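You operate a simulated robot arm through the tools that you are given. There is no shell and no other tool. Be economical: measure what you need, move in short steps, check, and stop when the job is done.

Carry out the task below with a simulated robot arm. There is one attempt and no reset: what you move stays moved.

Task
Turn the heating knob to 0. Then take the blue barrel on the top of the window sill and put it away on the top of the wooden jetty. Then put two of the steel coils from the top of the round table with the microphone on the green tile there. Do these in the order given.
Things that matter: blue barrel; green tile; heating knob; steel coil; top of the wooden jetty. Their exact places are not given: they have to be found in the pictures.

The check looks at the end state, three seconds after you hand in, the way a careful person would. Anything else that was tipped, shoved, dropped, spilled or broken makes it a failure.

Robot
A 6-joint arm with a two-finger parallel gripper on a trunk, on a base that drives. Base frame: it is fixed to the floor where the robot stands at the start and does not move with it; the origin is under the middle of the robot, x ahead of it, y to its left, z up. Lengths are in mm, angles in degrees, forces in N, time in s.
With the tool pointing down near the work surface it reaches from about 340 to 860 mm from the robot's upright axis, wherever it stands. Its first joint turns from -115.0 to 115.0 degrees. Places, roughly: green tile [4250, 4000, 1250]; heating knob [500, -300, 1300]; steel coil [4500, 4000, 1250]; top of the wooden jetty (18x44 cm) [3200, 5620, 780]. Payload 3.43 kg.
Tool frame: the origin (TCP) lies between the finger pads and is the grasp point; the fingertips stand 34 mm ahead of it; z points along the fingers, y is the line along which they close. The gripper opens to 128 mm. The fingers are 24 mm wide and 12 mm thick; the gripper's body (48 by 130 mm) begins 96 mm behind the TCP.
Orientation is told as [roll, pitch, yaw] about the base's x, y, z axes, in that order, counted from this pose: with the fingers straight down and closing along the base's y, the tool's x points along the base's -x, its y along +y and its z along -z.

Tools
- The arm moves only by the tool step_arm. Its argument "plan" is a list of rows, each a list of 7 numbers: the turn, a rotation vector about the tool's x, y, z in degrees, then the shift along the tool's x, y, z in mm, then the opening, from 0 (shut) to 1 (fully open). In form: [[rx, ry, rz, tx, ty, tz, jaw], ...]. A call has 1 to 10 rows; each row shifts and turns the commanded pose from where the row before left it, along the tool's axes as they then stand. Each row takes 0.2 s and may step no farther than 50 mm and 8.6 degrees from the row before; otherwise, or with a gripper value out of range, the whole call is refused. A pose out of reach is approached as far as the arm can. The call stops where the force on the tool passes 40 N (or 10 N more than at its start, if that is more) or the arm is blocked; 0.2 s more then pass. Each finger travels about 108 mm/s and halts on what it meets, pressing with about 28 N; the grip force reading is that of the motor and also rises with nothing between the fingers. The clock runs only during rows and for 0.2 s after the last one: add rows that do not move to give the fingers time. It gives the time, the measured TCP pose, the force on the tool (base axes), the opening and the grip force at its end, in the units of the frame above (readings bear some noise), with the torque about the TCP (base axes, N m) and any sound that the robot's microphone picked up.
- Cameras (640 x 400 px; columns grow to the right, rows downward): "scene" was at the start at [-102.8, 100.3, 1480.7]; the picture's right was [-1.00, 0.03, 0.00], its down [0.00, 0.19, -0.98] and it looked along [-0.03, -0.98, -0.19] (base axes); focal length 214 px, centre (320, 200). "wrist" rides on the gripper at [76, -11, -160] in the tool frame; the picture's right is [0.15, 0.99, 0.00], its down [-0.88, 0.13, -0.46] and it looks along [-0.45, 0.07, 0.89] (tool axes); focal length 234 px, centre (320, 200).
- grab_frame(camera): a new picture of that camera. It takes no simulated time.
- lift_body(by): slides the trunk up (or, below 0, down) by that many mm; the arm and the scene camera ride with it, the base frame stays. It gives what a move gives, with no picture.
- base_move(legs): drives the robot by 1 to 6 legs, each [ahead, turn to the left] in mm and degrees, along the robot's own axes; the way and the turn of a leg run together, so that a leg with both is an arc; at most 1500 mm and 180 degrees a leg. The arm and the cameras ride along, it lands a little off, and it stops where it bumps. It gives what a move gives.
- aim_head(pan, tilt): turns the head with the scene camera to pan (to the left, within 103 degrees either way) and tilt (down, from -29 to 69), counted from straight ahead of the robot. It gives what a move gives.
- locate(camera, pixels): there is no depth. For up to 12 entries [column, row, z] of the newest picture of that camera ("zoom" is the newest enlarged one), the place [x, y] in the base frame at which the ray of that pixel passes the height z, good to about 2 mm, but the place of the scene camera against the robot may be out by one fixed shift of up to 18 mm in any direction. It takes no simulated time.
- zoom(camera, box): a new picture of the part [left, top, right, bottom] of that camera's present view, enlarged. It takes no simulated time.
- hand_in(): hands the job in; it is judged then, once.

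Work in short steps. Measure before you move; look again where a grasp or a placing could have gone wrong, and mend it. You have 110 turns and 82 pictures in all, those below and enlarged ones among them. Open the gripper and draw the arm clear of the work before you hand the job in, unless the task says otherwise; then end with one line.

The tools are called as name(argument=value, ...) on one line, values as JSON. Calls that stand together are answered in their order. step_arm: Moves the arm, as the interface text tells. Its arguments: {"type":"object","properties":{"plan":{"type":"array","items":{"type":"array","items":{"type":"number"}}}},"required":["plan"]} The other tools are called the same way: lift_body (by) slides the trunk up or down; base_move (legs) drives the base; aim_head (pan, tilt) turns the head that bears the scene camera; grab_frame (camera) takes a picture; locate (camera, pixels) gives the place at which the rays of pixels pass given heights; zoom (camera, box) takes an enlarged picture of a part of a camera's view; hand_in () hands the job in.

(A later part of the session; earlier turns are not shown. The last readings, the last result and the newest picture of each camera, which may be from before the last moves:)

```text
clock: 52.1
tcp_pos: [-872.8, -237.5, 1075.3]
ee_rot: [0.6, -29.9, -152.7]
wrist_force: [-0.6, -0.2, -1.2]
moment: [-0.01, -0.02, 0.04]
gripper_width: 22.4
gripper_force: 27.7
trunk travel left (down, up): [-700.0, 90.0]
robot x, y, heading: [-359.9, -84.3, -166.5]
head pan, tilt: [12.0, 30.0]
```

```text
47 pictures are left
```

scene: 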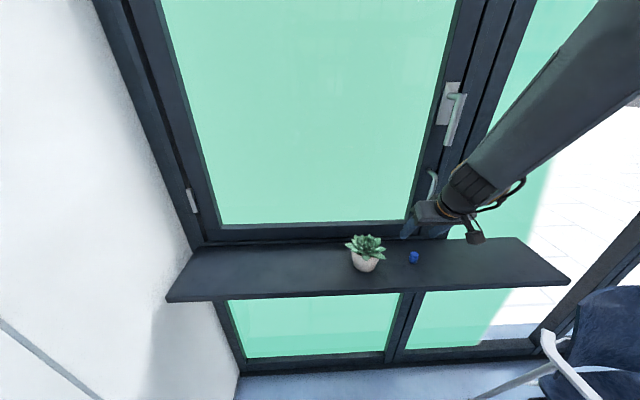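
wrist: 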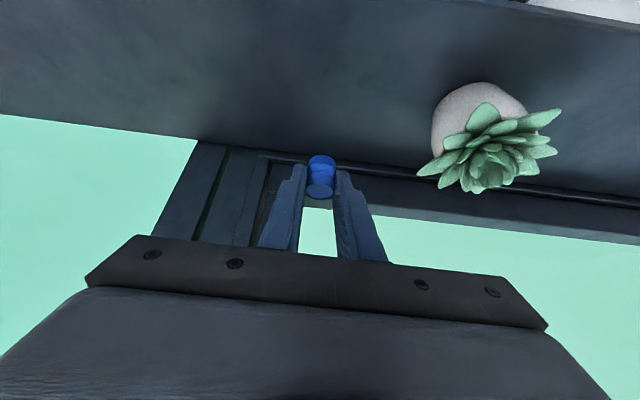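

The barrel is held. Keeping the 30° tilt (the barrel is upright), I draw the arm into the room and up, then reverse.

step_arm(plan=[[0, 0, 0, 7.5, 0, -39, 0.05], [0, 0, 0, 7.5, 0, -39, 0.05], [0, 0, 0, 7.5, 0, -39, 0.05], [0, 0, 0, 7.5, 0, -39, 0.05], [0, 0, 0, 7.5, 0, -39, 0.05]])

base_move(legs=[[-370, 0], [0, -106]])

aim_head(pan=-25, tilt=15)

grab_frame(camera="scene")

```text
clock: 53.3
tcp_pos: [-790.0, -183.9, 1208.1]
ee_rot: [0.1, -29.5, -151.9]
wrist_force: [0.3, 0.4, -0.4]
moment: [0.03, 0.0, 0.01]
gripper_width: 22.5
gripper_force: 28.4
out of reach, approached as far as the arm can: row 4, 5
trunk travel left (down, up): [-700.0, 90.0]
robot x, y, heading: [-362.5, -83.4, -166.5]
head pan, tilt: [12.0, 30.0]
```

```text
clock: 60.0
tcp_pos: [4.0, 438.3, 1207.6]
ee_rot: [0.1, -29.6, 103.3]
wrist_force: [0.0, -0.3, -0.6]
moment: [0.02, 0.0, 0.01]
gripper_width: 22.4
gripper_force: 27.6
trunk travel left (down, up): [-700.0, 90.0]
robot x, y, heading: [-9.3, -1.4, 88.8]
head pan, tilt: [12.0, 30.0]
```

```text
clock: 61.1
tcp_pos: [3.7, 437.0, 1208.2]
ee_rot: [0.1, -29.4, 103.3]
wrist_force: [0.2, 0.5, -0.5]
moment: [-0.03, 0.03, 0.0]
gripper_width: 22.2
gripper_force: 27.6
trunk travel left (down, up): [-700.0, 90.0]
robot x, y, heading: [-8.9, -1.9, 88.6]
head pan, tilt: [-25.0, 15.0]
```

```text
46 pictures are left
```

scene: 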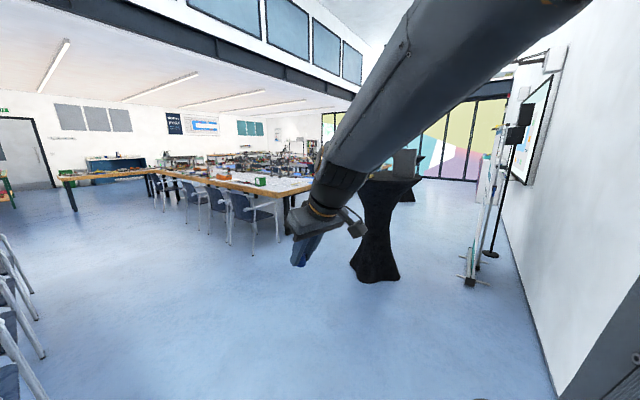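

The aisle between the near round table and the long table's chairs is clear straight ahead. I drive 1850 mm ahead, turn right to 28.5° (parallel to the wall), and look.

base_move(legs=[[1300, 0], [550, 0], [0, -60]])

aim_head(pan=15, tilt=15)

grab_frame(camera="scene")

```text
clock: 73.0
tcp_pos: [405.2, 2067.7, 1208.6]
ee_rot: [0.1, -29.6, 44.2]
wrist_force: [0.2, 0.2, 0.3]
moment: [0.02, 0.07, -0.01]
gripper_width: 22.1
gripper_force: 28.1
trunk travel left (down, up): [-700.0, 90.0]
robot x, y, heading: [23.2, 1855.4, 29.7]
head pan, tilt: [-25.0, 15.0]
```

```text
clock: 74.1
tcp_pos: [405.6, 2066.4, 1207.8]
ee_rot: [0.0, -29.6, 44.2]
wrist_force: [0.0, 1.1, -0.6]
moment: [0.01, -0.04, -0.02]
gripper_width: 22.3
gripper_force: 28.2
trunk travel left (down, up): [-700.0, 90.0]
robot x, y, heading: [26.6, 1857.6, 29.3]
head pan, tilt: [15.0, 15.0]
```

```text
45 pictures are left
```

scene: 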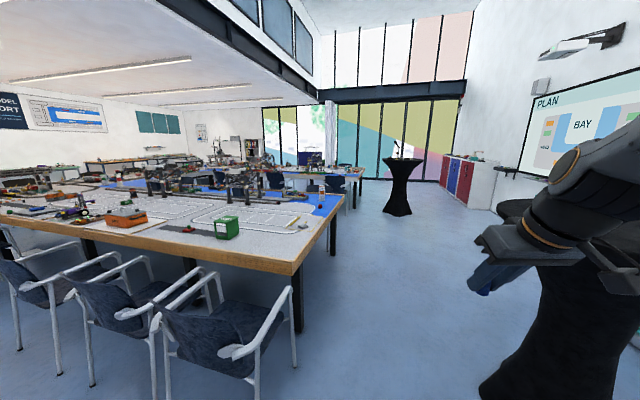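

The table with the microphone is at (402,165), and the jetty should be near (300,175). I enlarge that region and measure clearances to the chair, long table and near round table.

zoom(camera="scene", box=[240, 140, 360, 215])

locate(camera="scene", pixels=[[295, 366, 0], [298, 332, 0], [258, 398, 0], [298, 263, 750], [344, 196, 750], [333, 255, 0], [480, 390, 0], [408, 214, 0], [385, 212, 0], [350, 212, 0], [520, 205, 1100], [357, 205, 0]])

```text
5.33 times, centred on (300, 178) of scene
```

zoom: 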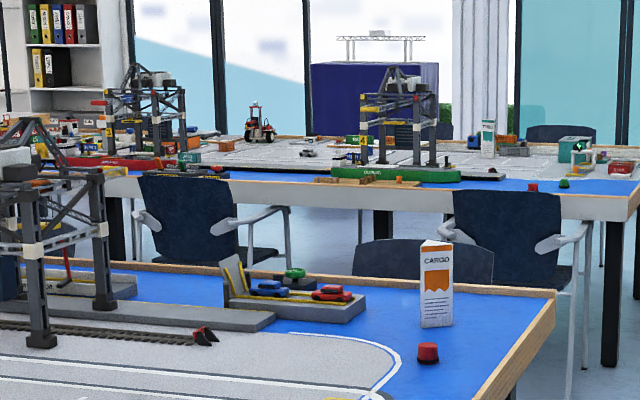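

```text
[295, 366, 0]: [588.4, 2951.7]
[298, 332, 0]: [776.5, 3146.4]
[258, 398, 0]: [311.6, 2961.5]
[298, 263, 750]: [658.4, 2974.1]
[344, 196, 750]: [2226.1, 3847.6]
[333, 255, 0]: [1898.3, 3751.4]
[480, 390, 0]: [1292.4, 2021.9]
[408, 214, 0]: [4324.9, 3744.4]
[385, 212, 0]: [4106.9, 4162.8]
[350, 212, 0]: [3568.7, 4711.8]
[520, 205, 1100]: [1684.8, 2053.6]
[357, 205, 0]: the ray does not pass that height
```

The jetty seems to be the wooden strip at zoom (365,182) on the second table, behind chairs. I measure the second table's edge and chairs.

locate(camera="zoom", pixels=[[100, 178, 750], [638, 197, 750], [365, 183, 780], [310, 182, 780], [425, 186, 780], [612, 365, 0], [384, 238, 0], [555, 290, 740], [588, 370, 0], [230, 222, 600], [150, 215, 600], [450, 245, 600]])

```text
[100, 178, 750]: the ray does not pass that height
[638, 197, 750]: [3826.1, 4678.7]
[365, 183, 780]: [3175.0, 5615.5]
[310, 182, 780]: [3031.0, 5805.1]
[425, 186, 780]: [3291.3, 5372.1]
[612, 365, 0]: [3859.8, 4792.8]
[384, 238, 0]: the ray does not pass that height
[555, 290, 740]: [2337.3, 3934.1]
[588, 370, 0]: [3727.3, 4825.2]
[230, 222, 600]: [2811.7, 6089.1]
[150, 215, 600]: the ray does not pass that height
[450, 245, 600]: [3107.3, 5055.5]
```

The jetty is confirmed at about (3175,5615), with its long side along the table edge and chairs on either side. I drive along the aisle to the gap between the tables and look.

base_move(legs=[[0, 2], [1300, 0], [0, -2], [1300, 0], [1050, 0], [0, 45]])

aim_head(pan=20, tilt=25)

grab_frame(camera="scene")

```text
clock: 94.8
tcp_pos: [3392.5, 4090.3, 1208.6]
ee_rot: [0.1, -29.6, 87.3]
wrist_force: [0.5, 0.0, 0.1]
moment: [0.0, 0.0, 0.0]
gripper_width: 22.6
gripper_force: 27.8
trunk travel left (down, up): [-700.0, 90.0]
robot x, y, heading: [3257.7, 3675.4, 72.6]
head pan, tilt: [15.0, 15.0]
```

```text
clock: 95.6
tcp_pos: [3391.5, 4091.7, 1208.6]
ee_rot: [0.1, -29.6, 87.2]
wrist_force: [-0.3, -0.1, 0.1]
moment: [0.0, 0.01, 0.03]
gripper_width: 22.3
gripper_force: 28.3
trunk travel left (down, up): [-700.0, 90.0]
robot x, y, heading: [3255.8, 3672.7, 72.7]
head pan, tilt: [20.0, 25.0]
```

```text
43 pictures are left
```

scene: 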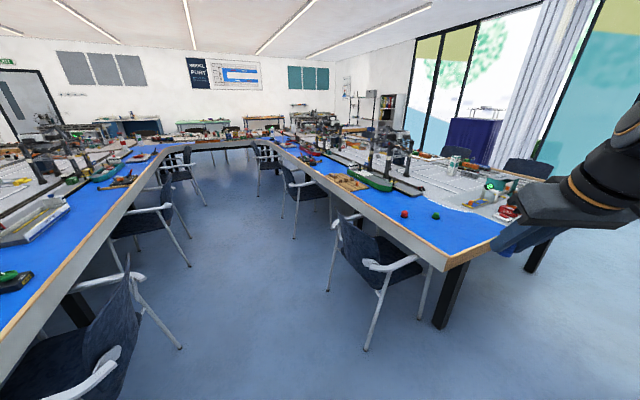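

Now the U of tables is clear: the jetty is at (350,182) on the right table. I locate the jetty and chair feet on both sides.

locate(camera="scene", pixels=[[350, 182, 780], [365, 350, 0], [328, 290, 0], [420, 318, 0], [294, 237, 0], [283, 213, 0], [181, 348, 0], [190, 266, 0], [207, 205, 0], [440, 270, 750], [330, 190, 750], [0, 370, 750]])

zoom(camera="scene", box=[280, 140, 440, 240])

```text
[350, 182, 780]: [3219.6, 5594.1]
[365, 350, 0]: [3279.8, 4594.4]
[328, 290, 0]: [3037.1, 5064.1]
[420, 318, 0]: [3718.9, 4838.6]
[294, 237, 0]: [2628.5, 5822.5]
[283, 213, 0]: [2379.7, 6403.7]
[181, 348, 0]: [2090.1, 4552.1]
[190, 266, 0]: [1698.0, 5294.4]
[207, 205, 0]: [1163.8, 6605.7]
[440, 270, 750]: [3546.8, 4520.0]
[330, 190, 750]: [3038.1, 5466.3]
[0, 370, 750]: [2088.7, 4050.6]
```

```text
4.00 times, centred on (360, 190) of scene
```

zoom: 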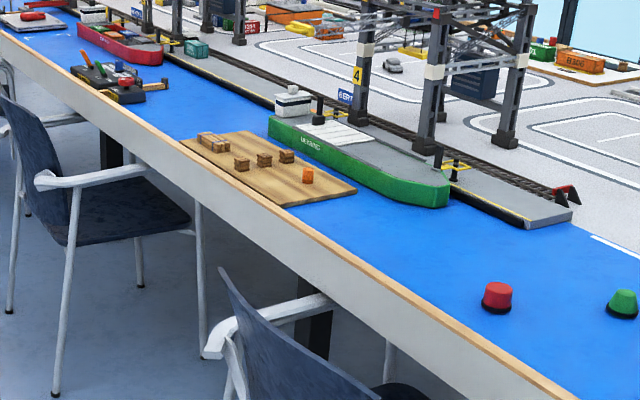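

The gap between the right table's chairs is v 3000–3864 and the aisle is about 1 m wide (u 4050–5060), so the robot fits. I turn up the aisle and drive in partly, then check the pose.

base_move(legs=[[0, 47.6], [1000, 0]])

```text
clock: 102.8
tcp_pos: [2552.3, 4895.3, 1207.6]
ee_rot: [0.1, -29.6, 135.3]
wrist_force: [-0.6, -0.5, 0.0]
moment: [0.0, -0.01, -0.03]
gripper_width: 22.2
gripper_force: 28.1
trunk travel left (down, up): [-700.0, 90.0]
robot x, y, heading: [2771.3, 4519.5, 120.7]
head pan, tilt: [20.0, 25.0]
```

On track (u 4592, v 2651). I drive 750 more and turn right to face the jetty.

base_move(legs=[[750, 0], [0, -92]])

aim_head(pan=0, tilt=35)

grab_frame(camera="scene")

```text
clock: 110.8
tcp_pos: [2764.6, 5376.8, 1209.5]
ee_rot: [0.1, -29.6, 43.6]
wrist_force: [-0.6, -0.2, -0.5]
moment: [0.04, 0.0, 0.01]
gripper_width: 22.2
gripper_force: 28.2
trunk travel left (down, up): [-700.0, 90.0]
robot x, y, heading: [2380.1, 5167.0, 29.1]
head pan, tilt: [20.0, 25.0]
```

```text
clock: 111.6
tcp_pos: [2765.1, 5376.1, 1207.5]
ee_rot: [0.1, -29.7, 43.6]
wrist_force: [-0.1, -0.4, 0.2]
moment: [-0.02, -0.01, -0.01]
gripper_width: 22.4
gripper_force: 28.4
trunk travel left (down, up): [-700.0, 90.0]
robot x, y, heading: [2381.5, 5164.8, 29.1]
head pan, tilt: [0.0, 35.0]
```

```text
41 pictures are left
```

scene: 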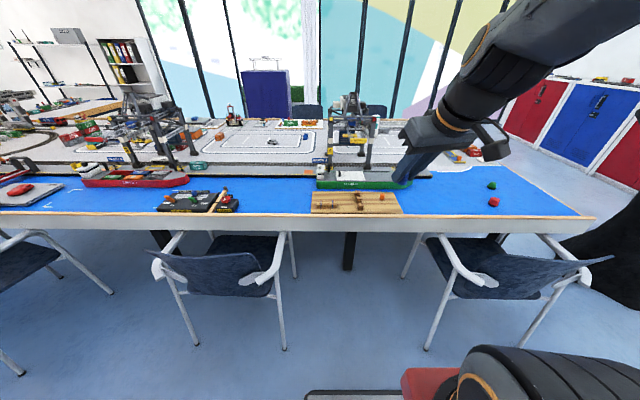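

The jetty is at (357,203), and the gap between the chairs lies straight ahead. I zoom and locate.

zoom(camera="scene", box=[302, 165, 422, 240])

locate(camera="scene", pixels=[[312, 213, 780], [403, 213, 780], [312, 191, 780], [393, 191, 780], [284, 349, 0], [426, 349, 0], [404, 277, 0], [296, 277, 0], [350, 228, 750]])

```text
5.33 times, centred on (362, 202) of scene
```

zoom: 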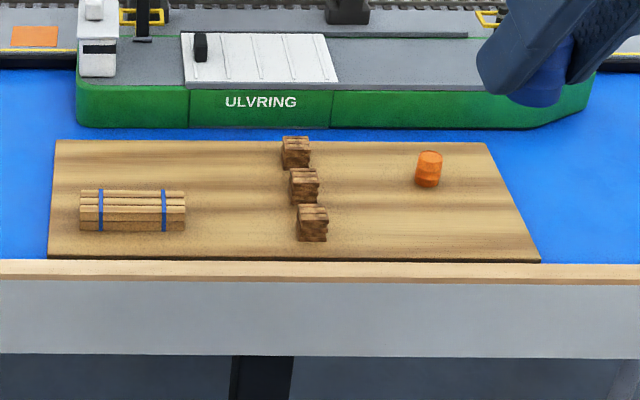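

```text
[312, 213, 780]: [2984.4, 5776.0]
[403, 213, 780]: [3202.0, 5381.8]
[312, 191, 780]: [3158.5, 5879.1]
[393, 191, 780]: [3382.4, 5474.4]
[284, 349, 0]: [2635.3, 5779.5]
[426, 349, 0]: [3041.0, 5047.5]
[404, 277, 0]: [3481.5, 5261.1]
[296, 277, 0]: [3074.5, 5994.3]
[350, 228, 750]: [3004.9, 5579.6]
```

The free spot is front-right on the jetty at about zoom (430,226), clear of the crates and the orange barrel. The robot is centred on the gap, so I drive 245 mm ahead and look again.

base_move(legs=[[245, 0]])

step_arm(plan=[[3.75, 0, 6.5, 0, 0, 0, 0.05], [3.75, 0, 6.5, 0, 0, 0, 0.05]])

grab_frame(camera="scene")

grab_frame(camera="wrist")

```text
clock: 113.4
tcp_pos: [2980.7, 5495.0, 1207.7]
ee_rot: [0.1, -29.7, 43.4]
wrist_force: [-0.8, -0.5, -0.5]
moment: [0.01, -0.02, -0.01]
gripper_width: 22.4
gripper_force: 27.7
trunk travel left (down, up): [-700.0, 90.0]
robot x, y, heading: [2599.0, 5287.2, 28.9]
head pan, tilt: [0.0, 35.0]
```

```text
clock: 114.0
tcp_pos: [2986.8, 5497.6, 1205.7]
ee_rot: [-0.1, -29.6, 28.5]
wrist_force: [0.0, 0.2, -1.0]
moment: [0.02, 0.02, 0.01]
gripper_width: 22.4
gripper_force: 27.8
out of reach, approached as far as the arm can: row 1
trunk travel left (down, up): [-700.0, 90.0]
robot x, y, heading: [2594.4, 5287.1, 28.6]
head pan, tilt: [0.0, 35.0]
```

```text
39 pictures are left
```

scene: 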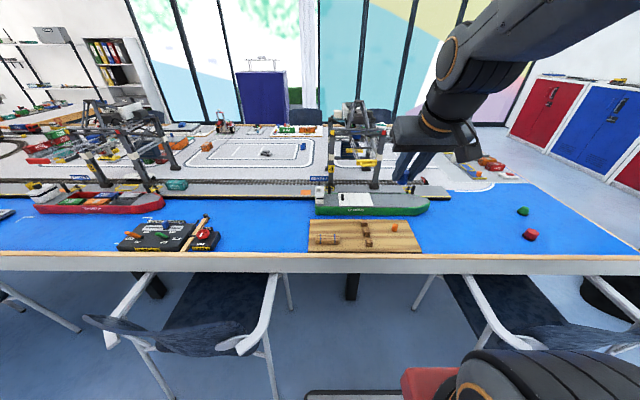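

```text
38 pictures are left
```

wrist: 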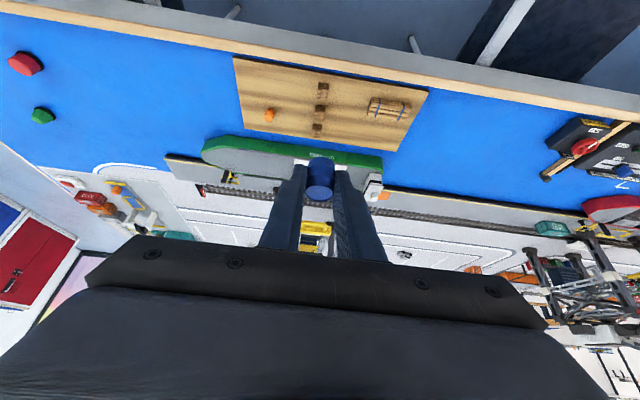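

The wrist view shows the whole jetty: orange barrel at (269,115), crates at col 320, free front-right spot near (277,85). I locate these at z 780.

locate(camera="wrist", pixels=[[277, 86, 780], [269, 119, 780], [236, 57, 780], [428, 90, 780], [245, 131, 780], [399, 151, 780], [321, 86, 780], [373, 105, 780]])

zoom(camera="wrist", box=[220, 40, 440, 180])

locate(camera="scene", pixels=[[307, 248, 780], [422, 252, 780], [411, 221, 780], [310, 220, 780], [394, 231, 780]])

```text
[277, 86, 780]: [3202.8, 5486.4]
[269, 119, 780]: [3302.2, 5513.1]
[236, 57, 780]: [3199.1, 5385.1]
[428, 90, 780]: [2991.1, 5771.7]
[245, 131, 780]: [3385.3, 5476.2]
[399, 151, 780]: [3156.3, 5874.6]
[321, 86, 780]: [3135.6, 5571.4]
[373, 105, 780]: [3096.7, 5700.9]
```

```text
2.86 times, centred on (330, 110) of wrist
```

zoom: 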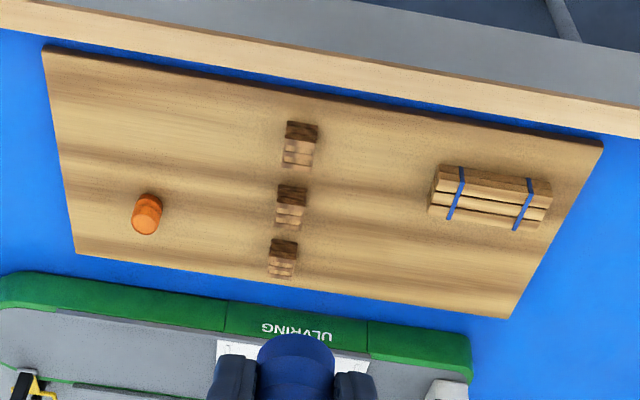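

```text
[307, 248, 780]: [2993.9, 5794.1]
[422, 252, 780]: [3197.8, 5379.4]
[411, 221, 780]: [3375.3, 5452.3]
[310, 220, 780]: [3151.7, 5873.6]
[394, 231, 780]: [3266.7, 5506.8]
```

The target spot for the barrel is (3211,5490), so the TCP goes to about (3203,5486) and ends at z ≈ 820. I lower the trunk 200 mm, then move above the spot.

lift_body(by=-200)

```text
clock: 116.2
tcp_pos: [3034.6, 5524.6, 1004.8]
ee_rot: [-0.1, -29.6, 28.6]
wrist_force: [0.5, 0.9, -0.9]
moment: [0.0, 0.02, -0.03]
gripper_width: 22.6
gripper_force: 28.8
trunk travel left (down, up): [-500.0, 290.0]
robot x, y, heading: [2602.1, 5284.5, 28.8]
head pan, tilt: [0.0, 35.0]
```

I move to a hover with the barrel about 60 mm above the spot.

step_arm(plan=[[0, 0, 0, -9.8, -22.8, 34.5, 0.05], [0, 0, 0, -9.8, -22.8, 34.5, 0.05], [0, 0, 0, -9.8, -22.8, 34.5, 0.05], [0, 0, 0, -9.8, -22.8, 34.5, 0.05], [0, 0, 0, -9.8, -22.8, 34.5, 0.05]])

zoom(camera="wrist", box=[180, 30, 460, 205])

zoom(camera="scene", box=[280, 80, 440, 180])

```text
clock: 117.4
tcp_pos: [3202.8, 5485.3, 879.7]
ee_rot: [0.0, -29.6, 28.5]
wrist_force: [-1.0, 0.5, -0.4]
moment: [-0.04, -0.02, -0.03]
gripper_width: 22.3
gripper_force: 27.8
trunk travel left (down, up): [-500.0, 290.0]
robot x, y, heading: [2596.5, 5286.5, 28.7]
head pan, tilt: [0.0, 35.0]
```

```text
2.29 times, centred on (320, 118) of wrist
```

zoom: 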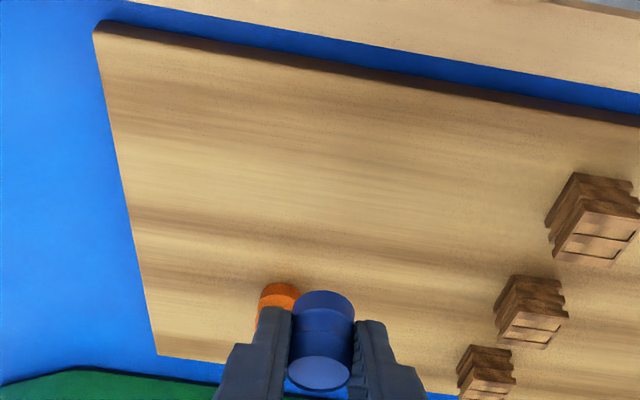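

```text
4.00 times, centred on (360, 130) of scene
```

zoom: 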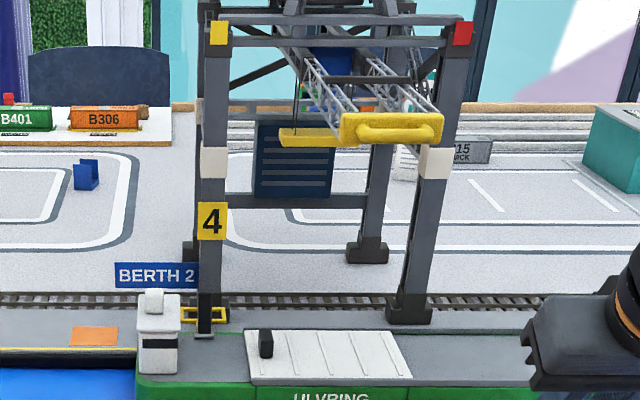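

The barrel is upright above the jetty. I check its lateral position against the orange barrel.

grab_frame(camera="wrist")

locate(camera="wrist", pixels=[[322, 160, 840], [301, 160, 795], [301, 155, 780], [320, 192, 880], [427, 145, 780], [226, 43, 780]])

```text
34 pictures are left
```

wrist: 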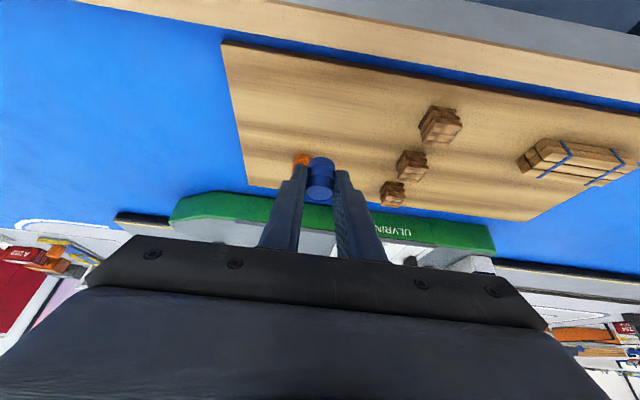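

```text
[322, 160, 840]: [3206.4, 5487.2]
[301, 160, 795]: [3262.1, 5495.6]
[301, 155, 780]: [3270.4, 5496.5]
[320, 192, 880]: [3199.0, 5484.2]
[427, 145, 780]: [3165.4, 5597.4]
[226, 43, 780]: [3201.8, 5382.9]
```

The barrel is above (3206,5487) as planned. I descend 54 mm, then check.

step_arm(plan=[[0, 0, 0, 10, 0, 17.3, 0.05], [0, 0, 0, 10, 0, 17.3, 0.05], [0, 0, 0, 5, 0, 8.7, 0.05], [0, 0, 0, 2, 0, 3.5, 0.05]])

zoom(camera="wrist", box=[240, 90, 400, 190])

```text
clock: 118.4
tcp_pos: [3201.3, 5484.8, 827.1]
ee_rot: [0.0, -29.4, 28.4]
wrist_force: [0.6, -0.2, 0.2]
moment: [-0.01, -0.02, 0.03]
gripper_width: 22.3
gripper_force: 28.1
trunk travel left (down, up): [-500.0, 290.0]
robot x, y, heading: [2598.2, 5288.4, 28.9]
head pan, tilt: [0.0, 35.0]
```

```text
4.00 times, centred on (320, 140) of wrist
```

zoom: 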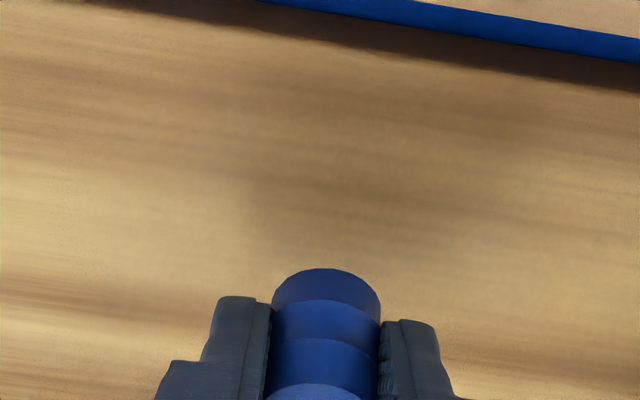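

No contact yet. I lower in 2 mm rows, watching the force.

step_arm(plan=[[0, 0, 0, 1, 0, 1.7, 0.05], [0, 0, 0, 1, 0, 1.7, 0.05], [0, 0, 0, 0.5, 0, 0.9, 0.05]])

```text
clock: 119.2
tcp_pos: [3200.2, 5483.9, 820.3]
ee_rot: [0.0, -29.5, 28.5]
wrist_force: [0.0, 0.0, -0.7]
moment: [-0.03, 0.02, 0.01]
gripper_width: 22.2
gripper_force: 28.6
trunk travel left (down, up): [-500.0, 290.0]
robot x, y, heading: [2595.8, 5282.6, 28.6]
head pan, tilt: [0.0, 35.0]
```

step_arm(plan=[[0, 0, 0, 0.5, 0, 0.9, 0.05], [0, 0, 0, 0.5, 0, 0.9, 0.05]])

zoom(camera="wrist", box=[240, 90, 400, 190])

```text
clock: 119.8
tcp_pos: [3200.9, 5484.6, 818.7]
ee_rot: [0.0, -29.6, 28.4]
wrist_force: [0.4, -0.3, 0.5]
moment: [-0.03, 0.01, 0.0]
gripper_width: 22.1
gripper_force: 28.1
trunk travel left (down, up): [-500.0, 290.0]
robot x, y, heading: [2597.8, 5285.4, 28.8]
head pan, tilt: [0.0, 35.0]
```

```text
4.00 times, centred on (320, 140) of wrist
```

zoom: 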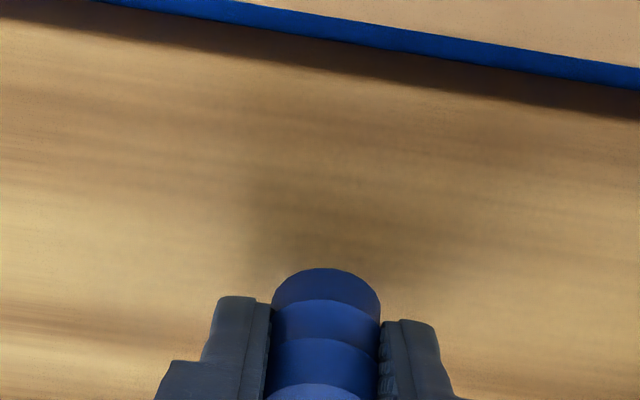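

Still free. I continue in 1 mm rows.

step_arm(plan=[[0, 0, 0, 0.5, 0, 0.87, 0.05], [0, 0, 0, 0.5, 0, 0.87, 0.05], [0, 0, 0, 0.5, 0, 0.87, 0.05]])

step_arm(plan=[[0, 0, 0, 0.5, 0, 0.87, 0.05], [0, 0, 0, 0.5, 0, 0.87, 0.05]])

```text
clock: 120.6
tcp_pos: [3200.1, 5485.2, 814.7]
ee_rot: [0.0, -29.4, 28.6]
wrist_force: [-0.4, -0.1, 0.1]
moment: [-0.02, 0.02, -0.02]
gripper_width: 22.3
gripper_force: 28.0
trunk travel left (down, up): [-500.0, 290.0]
robot x, y, heading: [2597.9, 5287.1, 28.8]
head pan, tilt: [0.0, 35.0]
```

```text
clock: 121.2
tcp_pos: [3200.5, 5484.7, 812.5]
ee_rot: [-0.1, -29.5, 28.4]
wrist_force: [0.9, -0.8, -0.2]
moment: [0.0, 0.0, 0.01]
gripper_width: 22.3
gripper_force: 28.7
trunk travel left (down, up): [-500.0, 290.0]
robot x, y, heading: [2596.0, 5283.2, 28.9]
head pan, tilt: [0.0, 35.0]
```

step_arm(plan=[[0, 0, 0, 0.5, 0, 0.87, 0.05], [0, 0, 0, 0.5, 0, 0.87, 0.05], [0, 0, 0, 0.5, 0, 0.87, 0.05]])

zoom(camera="wrist", box=[240, 90, 400, 190])

```text
clock: 122.0
tcp_pos: [3202.0, 5484.3, 810.2]
ee_rot: [0.0, -29.5, 28.5]
wrist_force: [-0.2, -0.7, -1.1]
moment: [0.02, 0.0, 0.0]
gripper_width: 22.6
gripper_force: 27.8
trunk travel left (down, up): [-500.0, 290.0]
robot x, y, heading: [2596.0, 5287.1, 28.7]
head pan, tilt: [0.0, 35.0]
```

```text
4.00 times, centred on (320, 140) of wrist
```

zoom: 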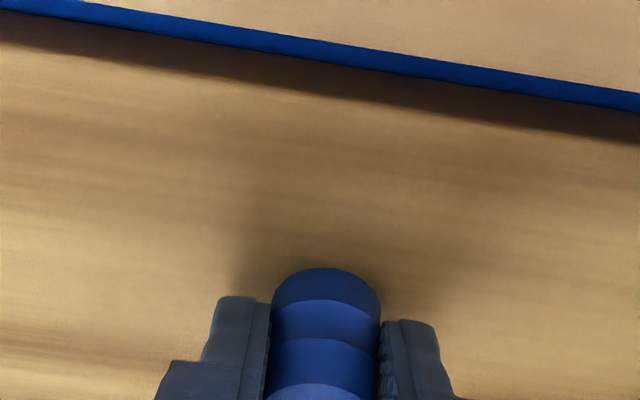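

The contact shadow is closing in. I continue in 1 mm rows.

step_arm(plan=[[0, 0, 0, 0.5, 0, 0.87, 0.05], [0, 0, 0, 0.5, 0, 0.87, 0.05], [0, 0, 0, 0.5, 0, 0.87, 0.05]])

step_arm(plan=[[0, 0, 0, 0.5, 0, 0.87, 0.05], [0, 0, 0, 0.5, 0, 0.87, 0.05], [0, 0, 0, 0, 0, 0, 0.05]])

```text
clock: 122.8
tcp_pos: [3200.5, 5484.1, 807.5]
ee_rot: [-0.1, -29.5, 28.5]
wrist_force: [-0.5, -1.1, 2.0]
moment: [0.0, -0.03, -0.01]
gripper_width: 22.3
gripper_force: 28.4
trunk travel left (down, up): [-500.0, 290.0]
robot x, y, heading: [2595.4, 5286.9, 28.8]
head pan, tilt: [0.0, 35.0]
```

```text
clock: 123.6
tcp_pos: [3201.3, 5484.3, 808.5]
ee_rot: [0.0, -29.8, 28.5]
wrist_force: [-1.8, -0.5, 28.0]
moment: [0.09, -0.05, -0.04]
gripper_width: 22.5
gripper_force: 27.9
trunk travel left (down, up): [-500.0, 290.0]
robot x, y, heading: [2595.0, 5284.1, 28.7]
head pan, tilt: [0.0, 35.0]
```

The barrel has landed (28 N). I ease up 1 mm, open to 36 mm and retreat along the tool axis.

step_arm(plan=[[0, 0, 0, -0.6, 0, -1.0, 0.05], [0, 0, 0, 0, 0, 0, 0.22], [0, 0, 0, 0, 0, 0, 0.3], [0, 0, 0, 0, 0, 0, 0.3], [0, 0, 0, 0, 0, -15, 0.3], [0, 0, 0, 0, 0, -25, 0.3], [0, 0, 0, 0, 0, -40, 0.3]])

grab_frame(camera="wrist")

```text
clock: 125.2
tcp_pos: [3166.5, 5465.3, 873.6]
ee_rot: [0.1, -29.3, 28.5]
wrist_force: [0.0, 0.8, 0.0]
moment: [0.0, 0.02, 0.0]
gripper_width: 38.5
gripper_force: 0.1
trunk travel left (down, up): [-500.0, 290.0]
robot x, y, heading: [2596.6, 5288.2, 28.8]
head pan, tilt: [0.0, 35.0]
```

```text
30 pictures are left
```

wrist: 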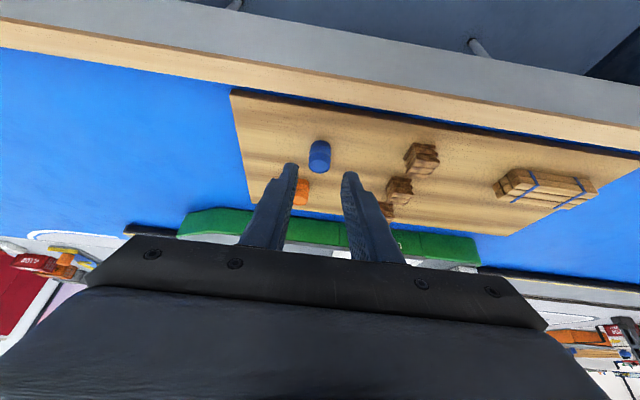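

The blue barrel stands on the jetty. I raise the trunk, level the tool and draw it back toward the robot.

lift_body(by=290)

step_arm(plan=[[0, 7.4, 0, 0, 0, -40, 0.6], [0, 7.4, 0, 0, 0, -40, 0.6], [0, 7.4, 0, 0, 0, -40, 0.6], [0, 7.4, 0, 0, 0, -40, 0.6], [0, 0, 0, 30, 0, -30, 0.6], [0, 0, 0, 30, 0, -30, 0.6]])

```text
clock: 128.1
tcp_pos: [3166.3, 5466.5, 1166.1]
ee_rot: [0.1, -29.5, 28.5]
wrist_force: [0.3, -0.2, 0.1]
moment: [0.02, 0.01, -0.02]
gripper_width: 38.0
gripper_force: 0.0
trunk travel left (down, up): [-790.0, 0.0]
robot x, y, heading: [2594.1, 5288.4, 28.6]
head pan, tilt: [0.0, 35.0]
```

```text
clock: 129.5
tcp_pos: [3071.3, 5412.5, 1375.6]
ee_rot: [0.0, 0.2, 28.5]
wrist_force: [1.0, 0.2, -0.2]
moment: [0.01, 0.06, 0.01]
gripper_width: 76.9
gripper_force: 0.2
trunk travel left (down, up): [-790.0, 0.0]
robot x, y, heading: [2595.7, 5284.5, 28.8]
head pan, tilt: [0.0, 35.0]
```

I back out of the chair gap, turn down the aisle and drive out, then look toward the microphone table.

base_move(legs=[[-250, 0], [0, -90.3], [1000, 0]])

aim_head(pan=40, tilt=20)

grab_frame(camera="scene")

```text
clock: 139.9
tcp_pos: [2952.9, 3812.0, 1376.1]
ee_rot: [0.0, 0.1, -63.2]
wrist_force: [0.4, 0.5, -0.1]
moment: [-0.02, -0.02, -0.01]
gripper_width: 77.2
gripper_force: 0.1
trunk travel left (down, up): [-790.0, 0.0]
robot x, y, heading: [2839.5, 4290.2, -62.9]
head pan, tilt: [0.0, 35.0]
```

```text
clock: 141.0
tcp_pos: [2952.5, 3812.2, 1373.4]
ee_rot: [0.0, 0.2, -63.1]
wrist_force: [0.2, 0.6, 0.4]
moment: [-0.02, 0.0, -0.04]
gripper_width: 76.8
gripper_force: 0.1
trunk travel left (down, up): [-790.0, 0.0]
robot x, y, heading: [2842.9, 4290.7, -63.0]
head pan, tilt: [40.0, 20.0]
```

```text
29 pictures are left
```

scene: 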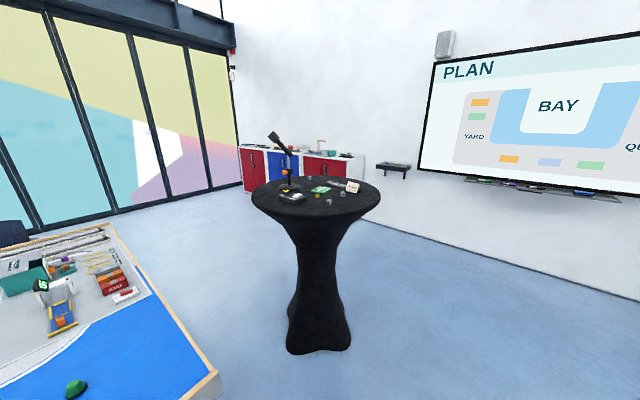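

The microphone table is at (316,200). I zoom on the tabletop and locate its foot and top.

zoom(camera="scene", box=[246, 125, 386, 215])

locate(camera="scene", pixels=[[287, 348, 0], [352, 345, 0], [320, 355, 0], [320, 188, 1100], [250, 197, 1100], [381, 195, 1100], [316, 222, 1100], [316, 176, 1100]])

```text
4.44 times, centred on (316, 170) of scene
```

zoom: 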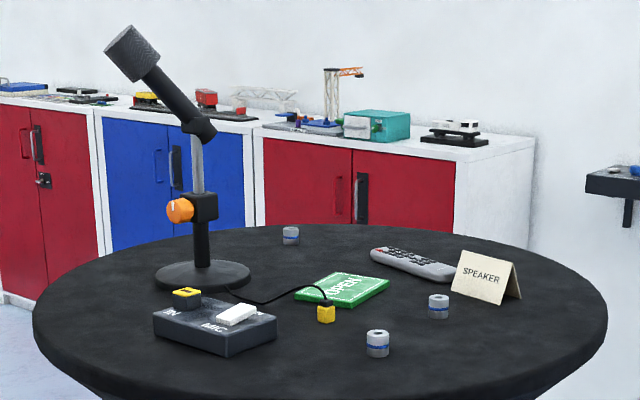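

```text
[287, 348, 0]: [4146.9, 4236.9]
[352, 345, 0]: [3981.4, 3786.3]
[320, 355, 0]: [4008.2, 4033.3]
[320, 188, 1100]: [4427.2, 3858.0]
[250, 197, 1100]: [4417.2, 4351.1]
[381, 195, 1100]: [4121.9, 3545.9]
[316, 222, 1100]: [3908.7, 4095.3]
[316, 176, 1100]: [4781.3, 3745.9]
```

The tabletop has three silver coils, at zoom (377,343), (438,306) and (290,235), and the green tile marked OPEN at (345,288). I drive round to face the table from its open side, staying clear of table 2's corner.

base_move(legs=[[350, 0], [0, 61.2], [420, 0]])

aim_head(pan=0, tilt=30)

grab_frame(camera="scene")

```text
clock: 148.1
tcp_pos: [3880.2, 3834.5, 1374.7]
ee_rot: [-0.1, 0.1, -2.7]
wrist_force: [-0.6, -0.5, -1.1]
moment: [-0.02, 0.0, 0.04]
gripper_width: 76.8
gripper_force: 0.0
trunk travel left (down, up): [-790.0, 0.0]
robot x, y, heading: [3408.8, 3967.5, -2.3]
head pan, tilt: [40.0, 20.0]
```

```text
clock: 149.2
tcp_pos: [3880.1, 3833.2, 1375.1]
ee_rot: [0.1, 0.1, -2.7]
wrist_force: [-0.1, -0.1, 0.0]
moment: [-0.02, -0.02, 0.01]
gripper_width: 76.7
gripper_force: 0.1
trunk travel left (down, up): [-790.0, 0.0]
robot x, y, heading: [3410.4, 3975.4, -2.7]
head pan, tilt: [0.0, 30.0]
```

```text
27 pictures are left
```

scene: 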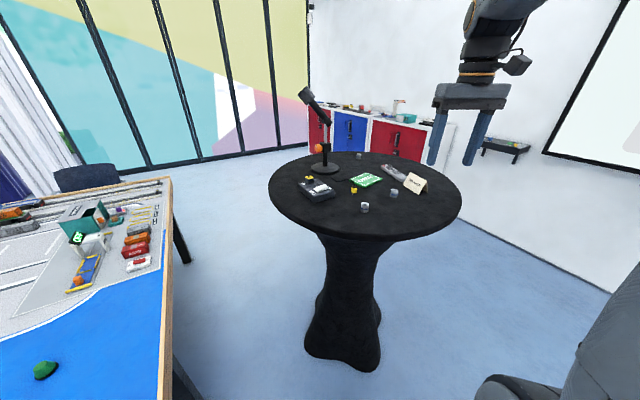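

I locate coils, tile and table edge in this nearer view at several heights, and zoom.

locate(camera="scene", pixels=[[364, 212, 1100], [364, 212, 1200], [394, 197, 1100], [394, 197, 1200], [367, 180, 1100], [367, 180, 1200], [268, 190, 1100], [462, 190, 1100], [365, 241, 1100], [365, 152, 1100], [359, 158, 1100], [359, 158, 1200]])

zoom(camera="scene", box=[290, 145, 450, 245])

```text
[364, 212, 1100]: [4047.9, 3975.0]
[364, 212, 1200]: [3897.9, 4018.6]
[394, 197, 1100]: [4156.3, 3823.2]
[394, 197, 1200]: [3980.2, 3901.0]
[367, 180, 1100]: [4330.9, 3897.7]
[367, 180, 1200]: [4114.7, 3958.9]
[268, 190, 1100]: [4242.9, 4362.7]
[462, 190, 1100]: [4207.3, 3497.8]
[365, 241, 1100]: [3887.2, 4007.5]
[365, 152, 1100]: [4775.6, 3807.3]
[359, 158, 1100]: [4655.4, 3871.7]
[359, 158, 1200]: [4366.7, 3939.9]
```

```text
4.00 times, centred on (370, 195) of scene
```

zoom: 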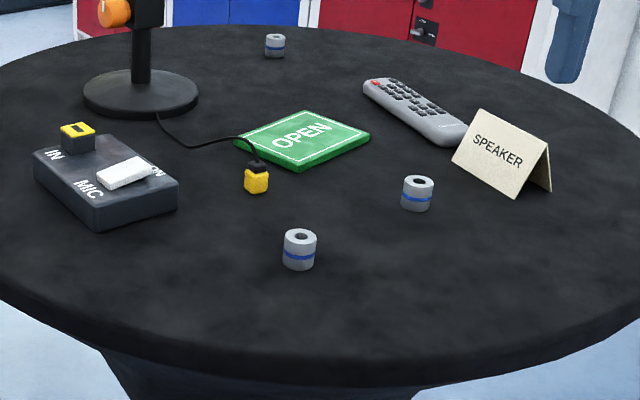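

The table top is near z 1100. The coils are at about (4048,3975) and (4156,3823), the tile at about (4331,3898). I advance 175 mm so all are within reach, then look with the wrist camera.

base_move(legs=[[175, 0]])

grab_frame(camera="wrist")

```text
clock: 150.6
tcp_pos: [4055.4, 3828.0, 1376.6]
ee_rot: [0.0, 0.2, -2.6]
wrist_force: [0.5, -0.3, 0.5]
moment: [0.02, -0.03, 0.0]
gripper_width: 76.9
gripper_force: 0.0
trunk travel left (down, up): [-790.0, 0.0]
robot x, y, heading: [3585.3, 3963.7, -2.3]
head pan, tilt: [0.0, 30.0]
```

```text
25 pictures are left
```

wrist: 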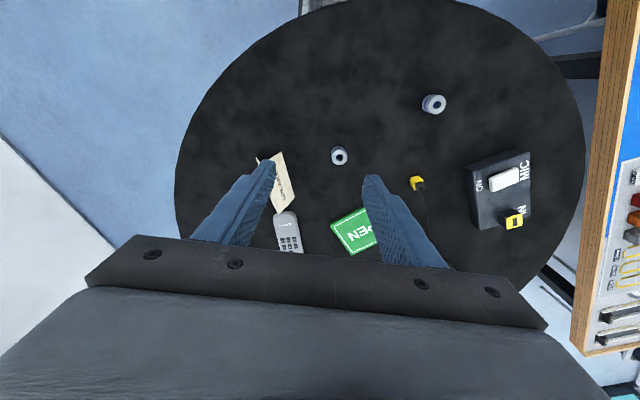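

Coil A is at (433,104) and coil B at (340,156). I locate their tops and bases at trial heights.

locate(camera="wrist", pixels=[[433, 104, 1100], [433, 104, 1140], [340, 156, 1100], [340, 156, 1140], [353, 232, 1100], [330, 222, 1100], [352, 253, 1100], [366, 209, 1100], [416, 184, 1110], [278, 180, 1100]])

```text
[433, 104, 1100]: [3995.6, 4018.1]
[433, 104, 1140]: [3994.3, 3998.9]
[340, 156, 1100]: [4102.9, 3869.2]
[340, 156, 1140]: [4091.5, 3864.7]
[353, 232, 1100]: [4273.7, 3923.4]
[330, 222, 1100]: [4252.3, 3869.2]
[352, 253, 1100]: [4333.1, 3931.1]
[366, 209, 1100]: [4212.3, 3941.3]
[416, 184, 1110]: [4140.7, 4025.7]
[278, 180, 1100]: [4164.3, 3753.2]
```

The rays agree at about z 1135, with B near (4092,3864). I move over B to z 1260 for a second look.

step_arm(plan=[[0, 0, 0, -12, 12.5, 39, 0.5], [0, 0, 0, -12, 12.5, 39, 0.5], [0, 0, 0, -11, 12.5, 38, 0.5]])

grab_frame(camera="wrist")

```text
clock: 151.4
tcp_pos: [4093.3, 3862.1, 1258.0]
ee_rot: [0.0, 0.1, -2.5]
wrist_force: [0.0, -0.1, 0.1]
moment: [0.0, -0.02, 0.01]
gripper_width: 63.9
gripper_force: 0.1
trunk travel left (down, up): [-790.0, 0.0]
robot x, y, heading: [3584.4, 3970.0, -2.5]
head pan, tilt: [0.0, 30.0]
```

```text
24 pictures are left
```

wrist: 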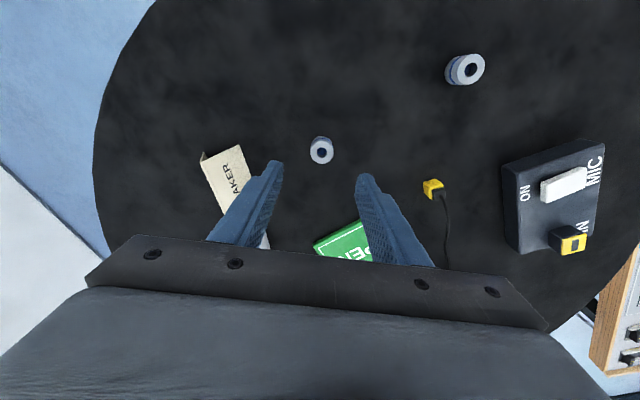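

B's top is at (322,151) and A's at (471,69). I locate them again at several heights to cross with the previous view.

locate(camera="wrist", pixels=[[322, 151, 1100], [322, 151, 1120], [322, 151, 1140], [322, 151, 1160], [471, 69, 1100], [471, 69, 1140], [471, 69, 1160]])

zoom(camera="wrist", box=[280, 120, 360, 170])

```text
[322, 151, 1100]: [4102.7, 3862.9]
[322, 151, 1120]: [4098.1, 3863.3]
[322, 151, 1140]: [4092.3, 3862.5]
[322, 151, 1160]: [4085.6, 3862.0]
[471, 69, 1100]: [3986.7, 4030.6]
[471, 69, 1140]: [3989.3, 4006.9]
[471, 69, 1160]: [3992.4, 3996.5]
```

```text
8.00 times, centred on (320, 145) of wrist
```

zoom: 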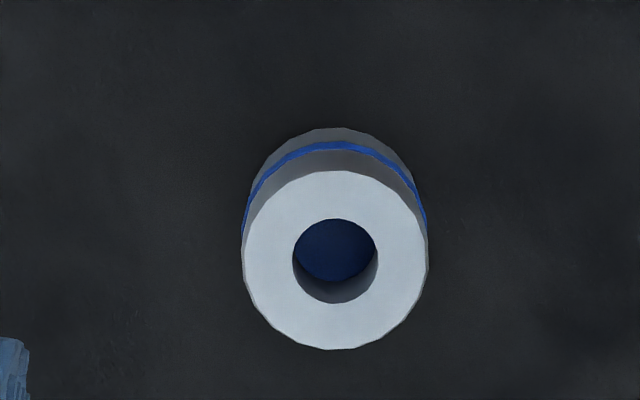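

B lies straight under the TCP. I descend to z 1185 and compare the coil with the fingertips.

step_arm(plan=[[0, 0, 0, 0, 0, 37, 0.5], [0, 0, 0, 0, 0, 36, 0.5]])

grab_frame(camera="wrist")

locate(camera="wrist", pixels=[[320, 172, 1120], [320, 172, 1140], [320, 172, 1160]])

```text
clock: 152.0
tcp_pos: [4093.6, 3862.2, 1183.8]
ee_rot: [0.0, 0.1, -2.7]
wrist_force: [0.2, 0.3, -0.6]
moment: [0.0, -0.05, 0.0]
gripper_width: 63.7
gripper_force: 0.0
trunk travel left (down, up): [-790.0, 0.0]
robot x, y, heading: [3584.2, 3966.9, -2.0]
head pan, tilt: [0.0, 30.0]
```

```text
22 pictures are left
```

wrist: 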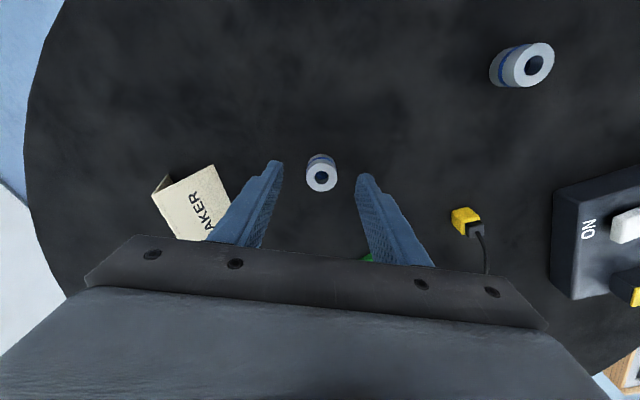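

```text
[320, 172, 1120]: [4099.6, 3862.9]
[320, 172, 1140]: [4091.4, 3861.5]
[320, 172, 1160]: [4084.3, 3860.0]
```

The coil top is at about z 1140, so the table is near 1108. I descend to z 1151 and close on coil B.

step_arm(plan=[[0, 0, 0, 0, 0, 20, 0.5], [0, 0, 0, 0, 0, 13, 0.5], [0, 0, 0, 0, 0, 0, 0.1], [0, 0, 0, 0, 0, 0, 0.1], [0, 0, 0, 0, 0, 0, 0.1]])

grab_frame(camera="wrist")

```text
clock: 152.4
tcp_pos: [4095.5, 3860.9, 1175.2]
ee_rot: [-0.1, -0.2, -2.6]
wrist_force: [-3.5, -0.2, 10.2]
moment: [0.41, 0.25, 0.08]
gripper_width: 64.2
gripper_force: 0.1
trunk travel left (down, up): [-790.0, 0.0]
robot x, y, heading: [3584.8, 3967.2, -2.1]
head pan, tilt: [0.0, 30.0]
stopped in row 2: the force on the tool passed its limit at 60 N (the readings are from after the stop); the commanded pose is now the measured one
```

```text
21 pictures are left
```

wrist: 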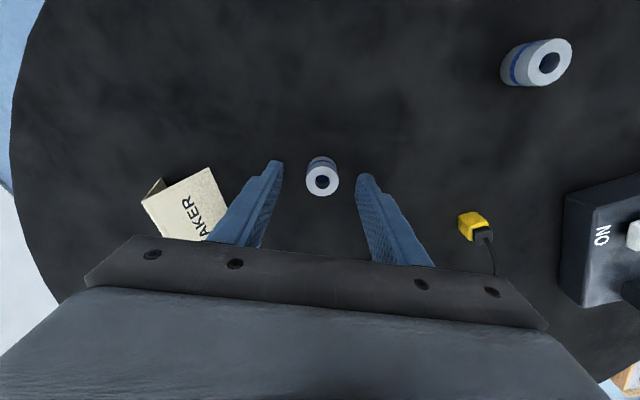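

The tips met the table at about z 1140, so the coil top is nearer 1170 and its x smaller. I raise 4 mm and relocate.

step_arm(plan=[[0, 0, 0, 0, 0, -4, 0.5]])

locate(camera="wrist", pixels=[[322, 181, 1165], [322, 181, 1170], [322, 181, 1175], [544, 62, 1170], [468, 225, 1150], [321, 160, 1142]])

```text
clock: 152.8
tcp_pos: [4094.0, 3861.8, 1177.0]
ee_rot: [0.1, 0.0, -2.6]
wrist_force: [0.0, 0.8, 0.7]
moment: [-0.03, 0.03, -0.01]
gripper_width: 64.0
gripper_force: 0.1
trunk travel left (down, up): [-790.0, 0.0]
robot x, y, heading: [3587.8, 3965.5, -2.0]
head pan, tilt: [0.0, 30.0]
```

```text
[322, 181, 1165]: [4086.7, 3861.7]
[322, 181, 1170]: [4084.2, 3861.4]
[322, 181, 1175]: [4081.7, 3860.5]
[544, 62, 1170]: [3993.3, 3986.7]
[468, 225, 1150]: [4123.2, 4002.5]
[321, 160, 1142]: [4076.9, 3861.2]
```

B's centre is x ≈ 4083. I shift 11 mm toward the robot and close.

step_arm(plan=[[0, 0, 0, 11, -1, 0, 0.5], [0, 0, 0, 0, 0, 0, 0.1], [0, 0, 0, 0, 0, 0, 0.1], [0, 0, 0, 0, 0, 0, 0.1]])

```text
clock: 153.8
tcp_pos: [4082.3, 3861.5, 1177.0]
ee_rot: [0.0, -0.1, -2.5]
wrist_force: [0.3, -0.3, 0.1]
moment: [-0.02, 0.0, 0.0]
gripper_width: 23.5
gripper_force: 27.7
trunk travel left (down, up): [-790.0, 0.0]
robot x, y, heading: [3585.2, 3965.6, -2.5]
head pan, tilt: [0.0, 30.0]
```

Gripped at 23.5 mm. I lift 100 mm and shift forward toward the tile side for a view.

step_arm(plan=[[0, 0, 0, 0, 0, -20, 0.05], [0, 0, 0, 0, 0, -40, 0.05], [0, 0, 0, 0, 0, -40, 0.05]])

grab_frame(camera="wrist")

grab_frame(camera="scene")

```text
clock: 154.7
tcp_pos: [4083.0, 3859.2, 1276.1]
ee_rot: [0.0, 0.1, -2.6]
wrist_force: [0.3, 0.6, -0.9]
moment: [0.0, 0.04, -0.02]
gripper_width: 23.5
gripper_force: 27.9
trunk travel left (down, up): [-790.0, 0.0]
robot x, y, heading: [3587.6, 3964.3, -2.2]
head pan, tilt: [0.0, 30.0]
```

```text
20 pictures are left
```

wrist: 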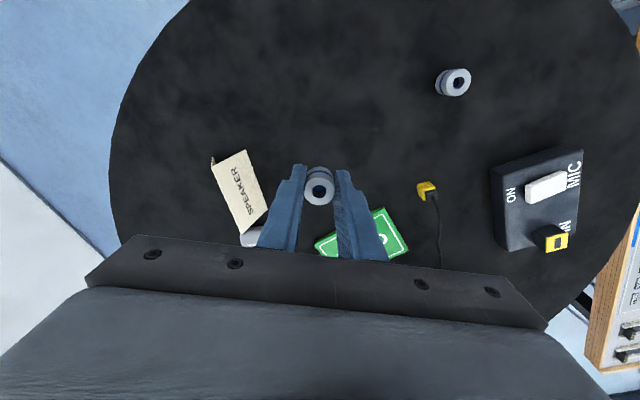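

```text
19 pictures are left
```

scene: 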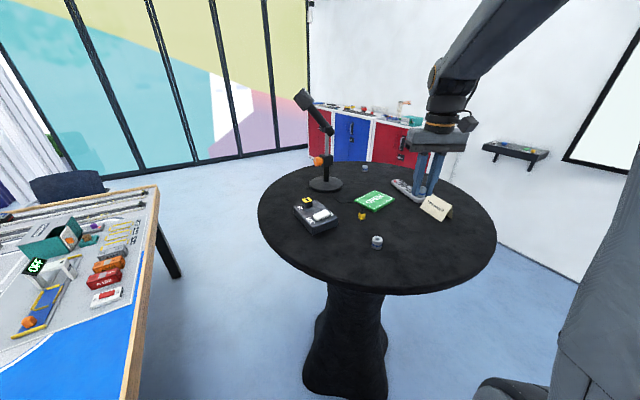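

The coil is held. I locate the tile corners and mic base with both cameras at z ≈ 1150.

zoom(camera="scene", box=[290, 140, 450, 240])

locate(camera="wrist", pixels=[[315, 244, 1150], [385, 208, 1150], [408, 249, 1150], [426, 190, 1150], [265, 210, 1142], [454, 82, 1170], [400, 235, 1150]])

```text
4.00 times, centred on (370, 190) of scene
```

zoom: 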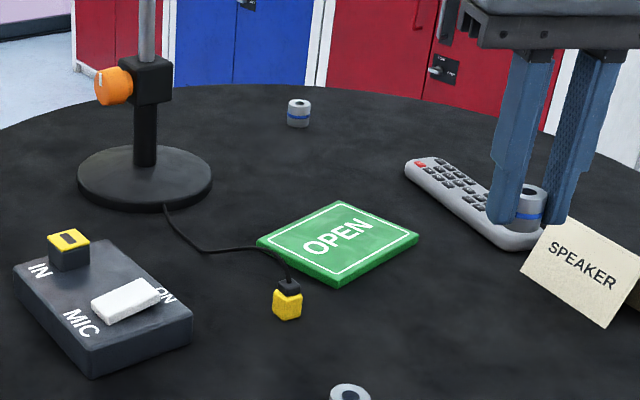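

```text
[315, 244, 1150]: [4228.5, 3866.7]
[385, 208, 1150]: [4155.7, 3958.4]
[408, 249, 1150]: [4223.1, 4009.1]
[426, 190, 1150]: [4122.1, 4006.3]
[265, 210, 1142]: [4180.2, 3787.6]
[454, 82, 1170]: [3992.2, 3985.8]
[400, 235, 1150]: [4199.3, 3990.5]
```

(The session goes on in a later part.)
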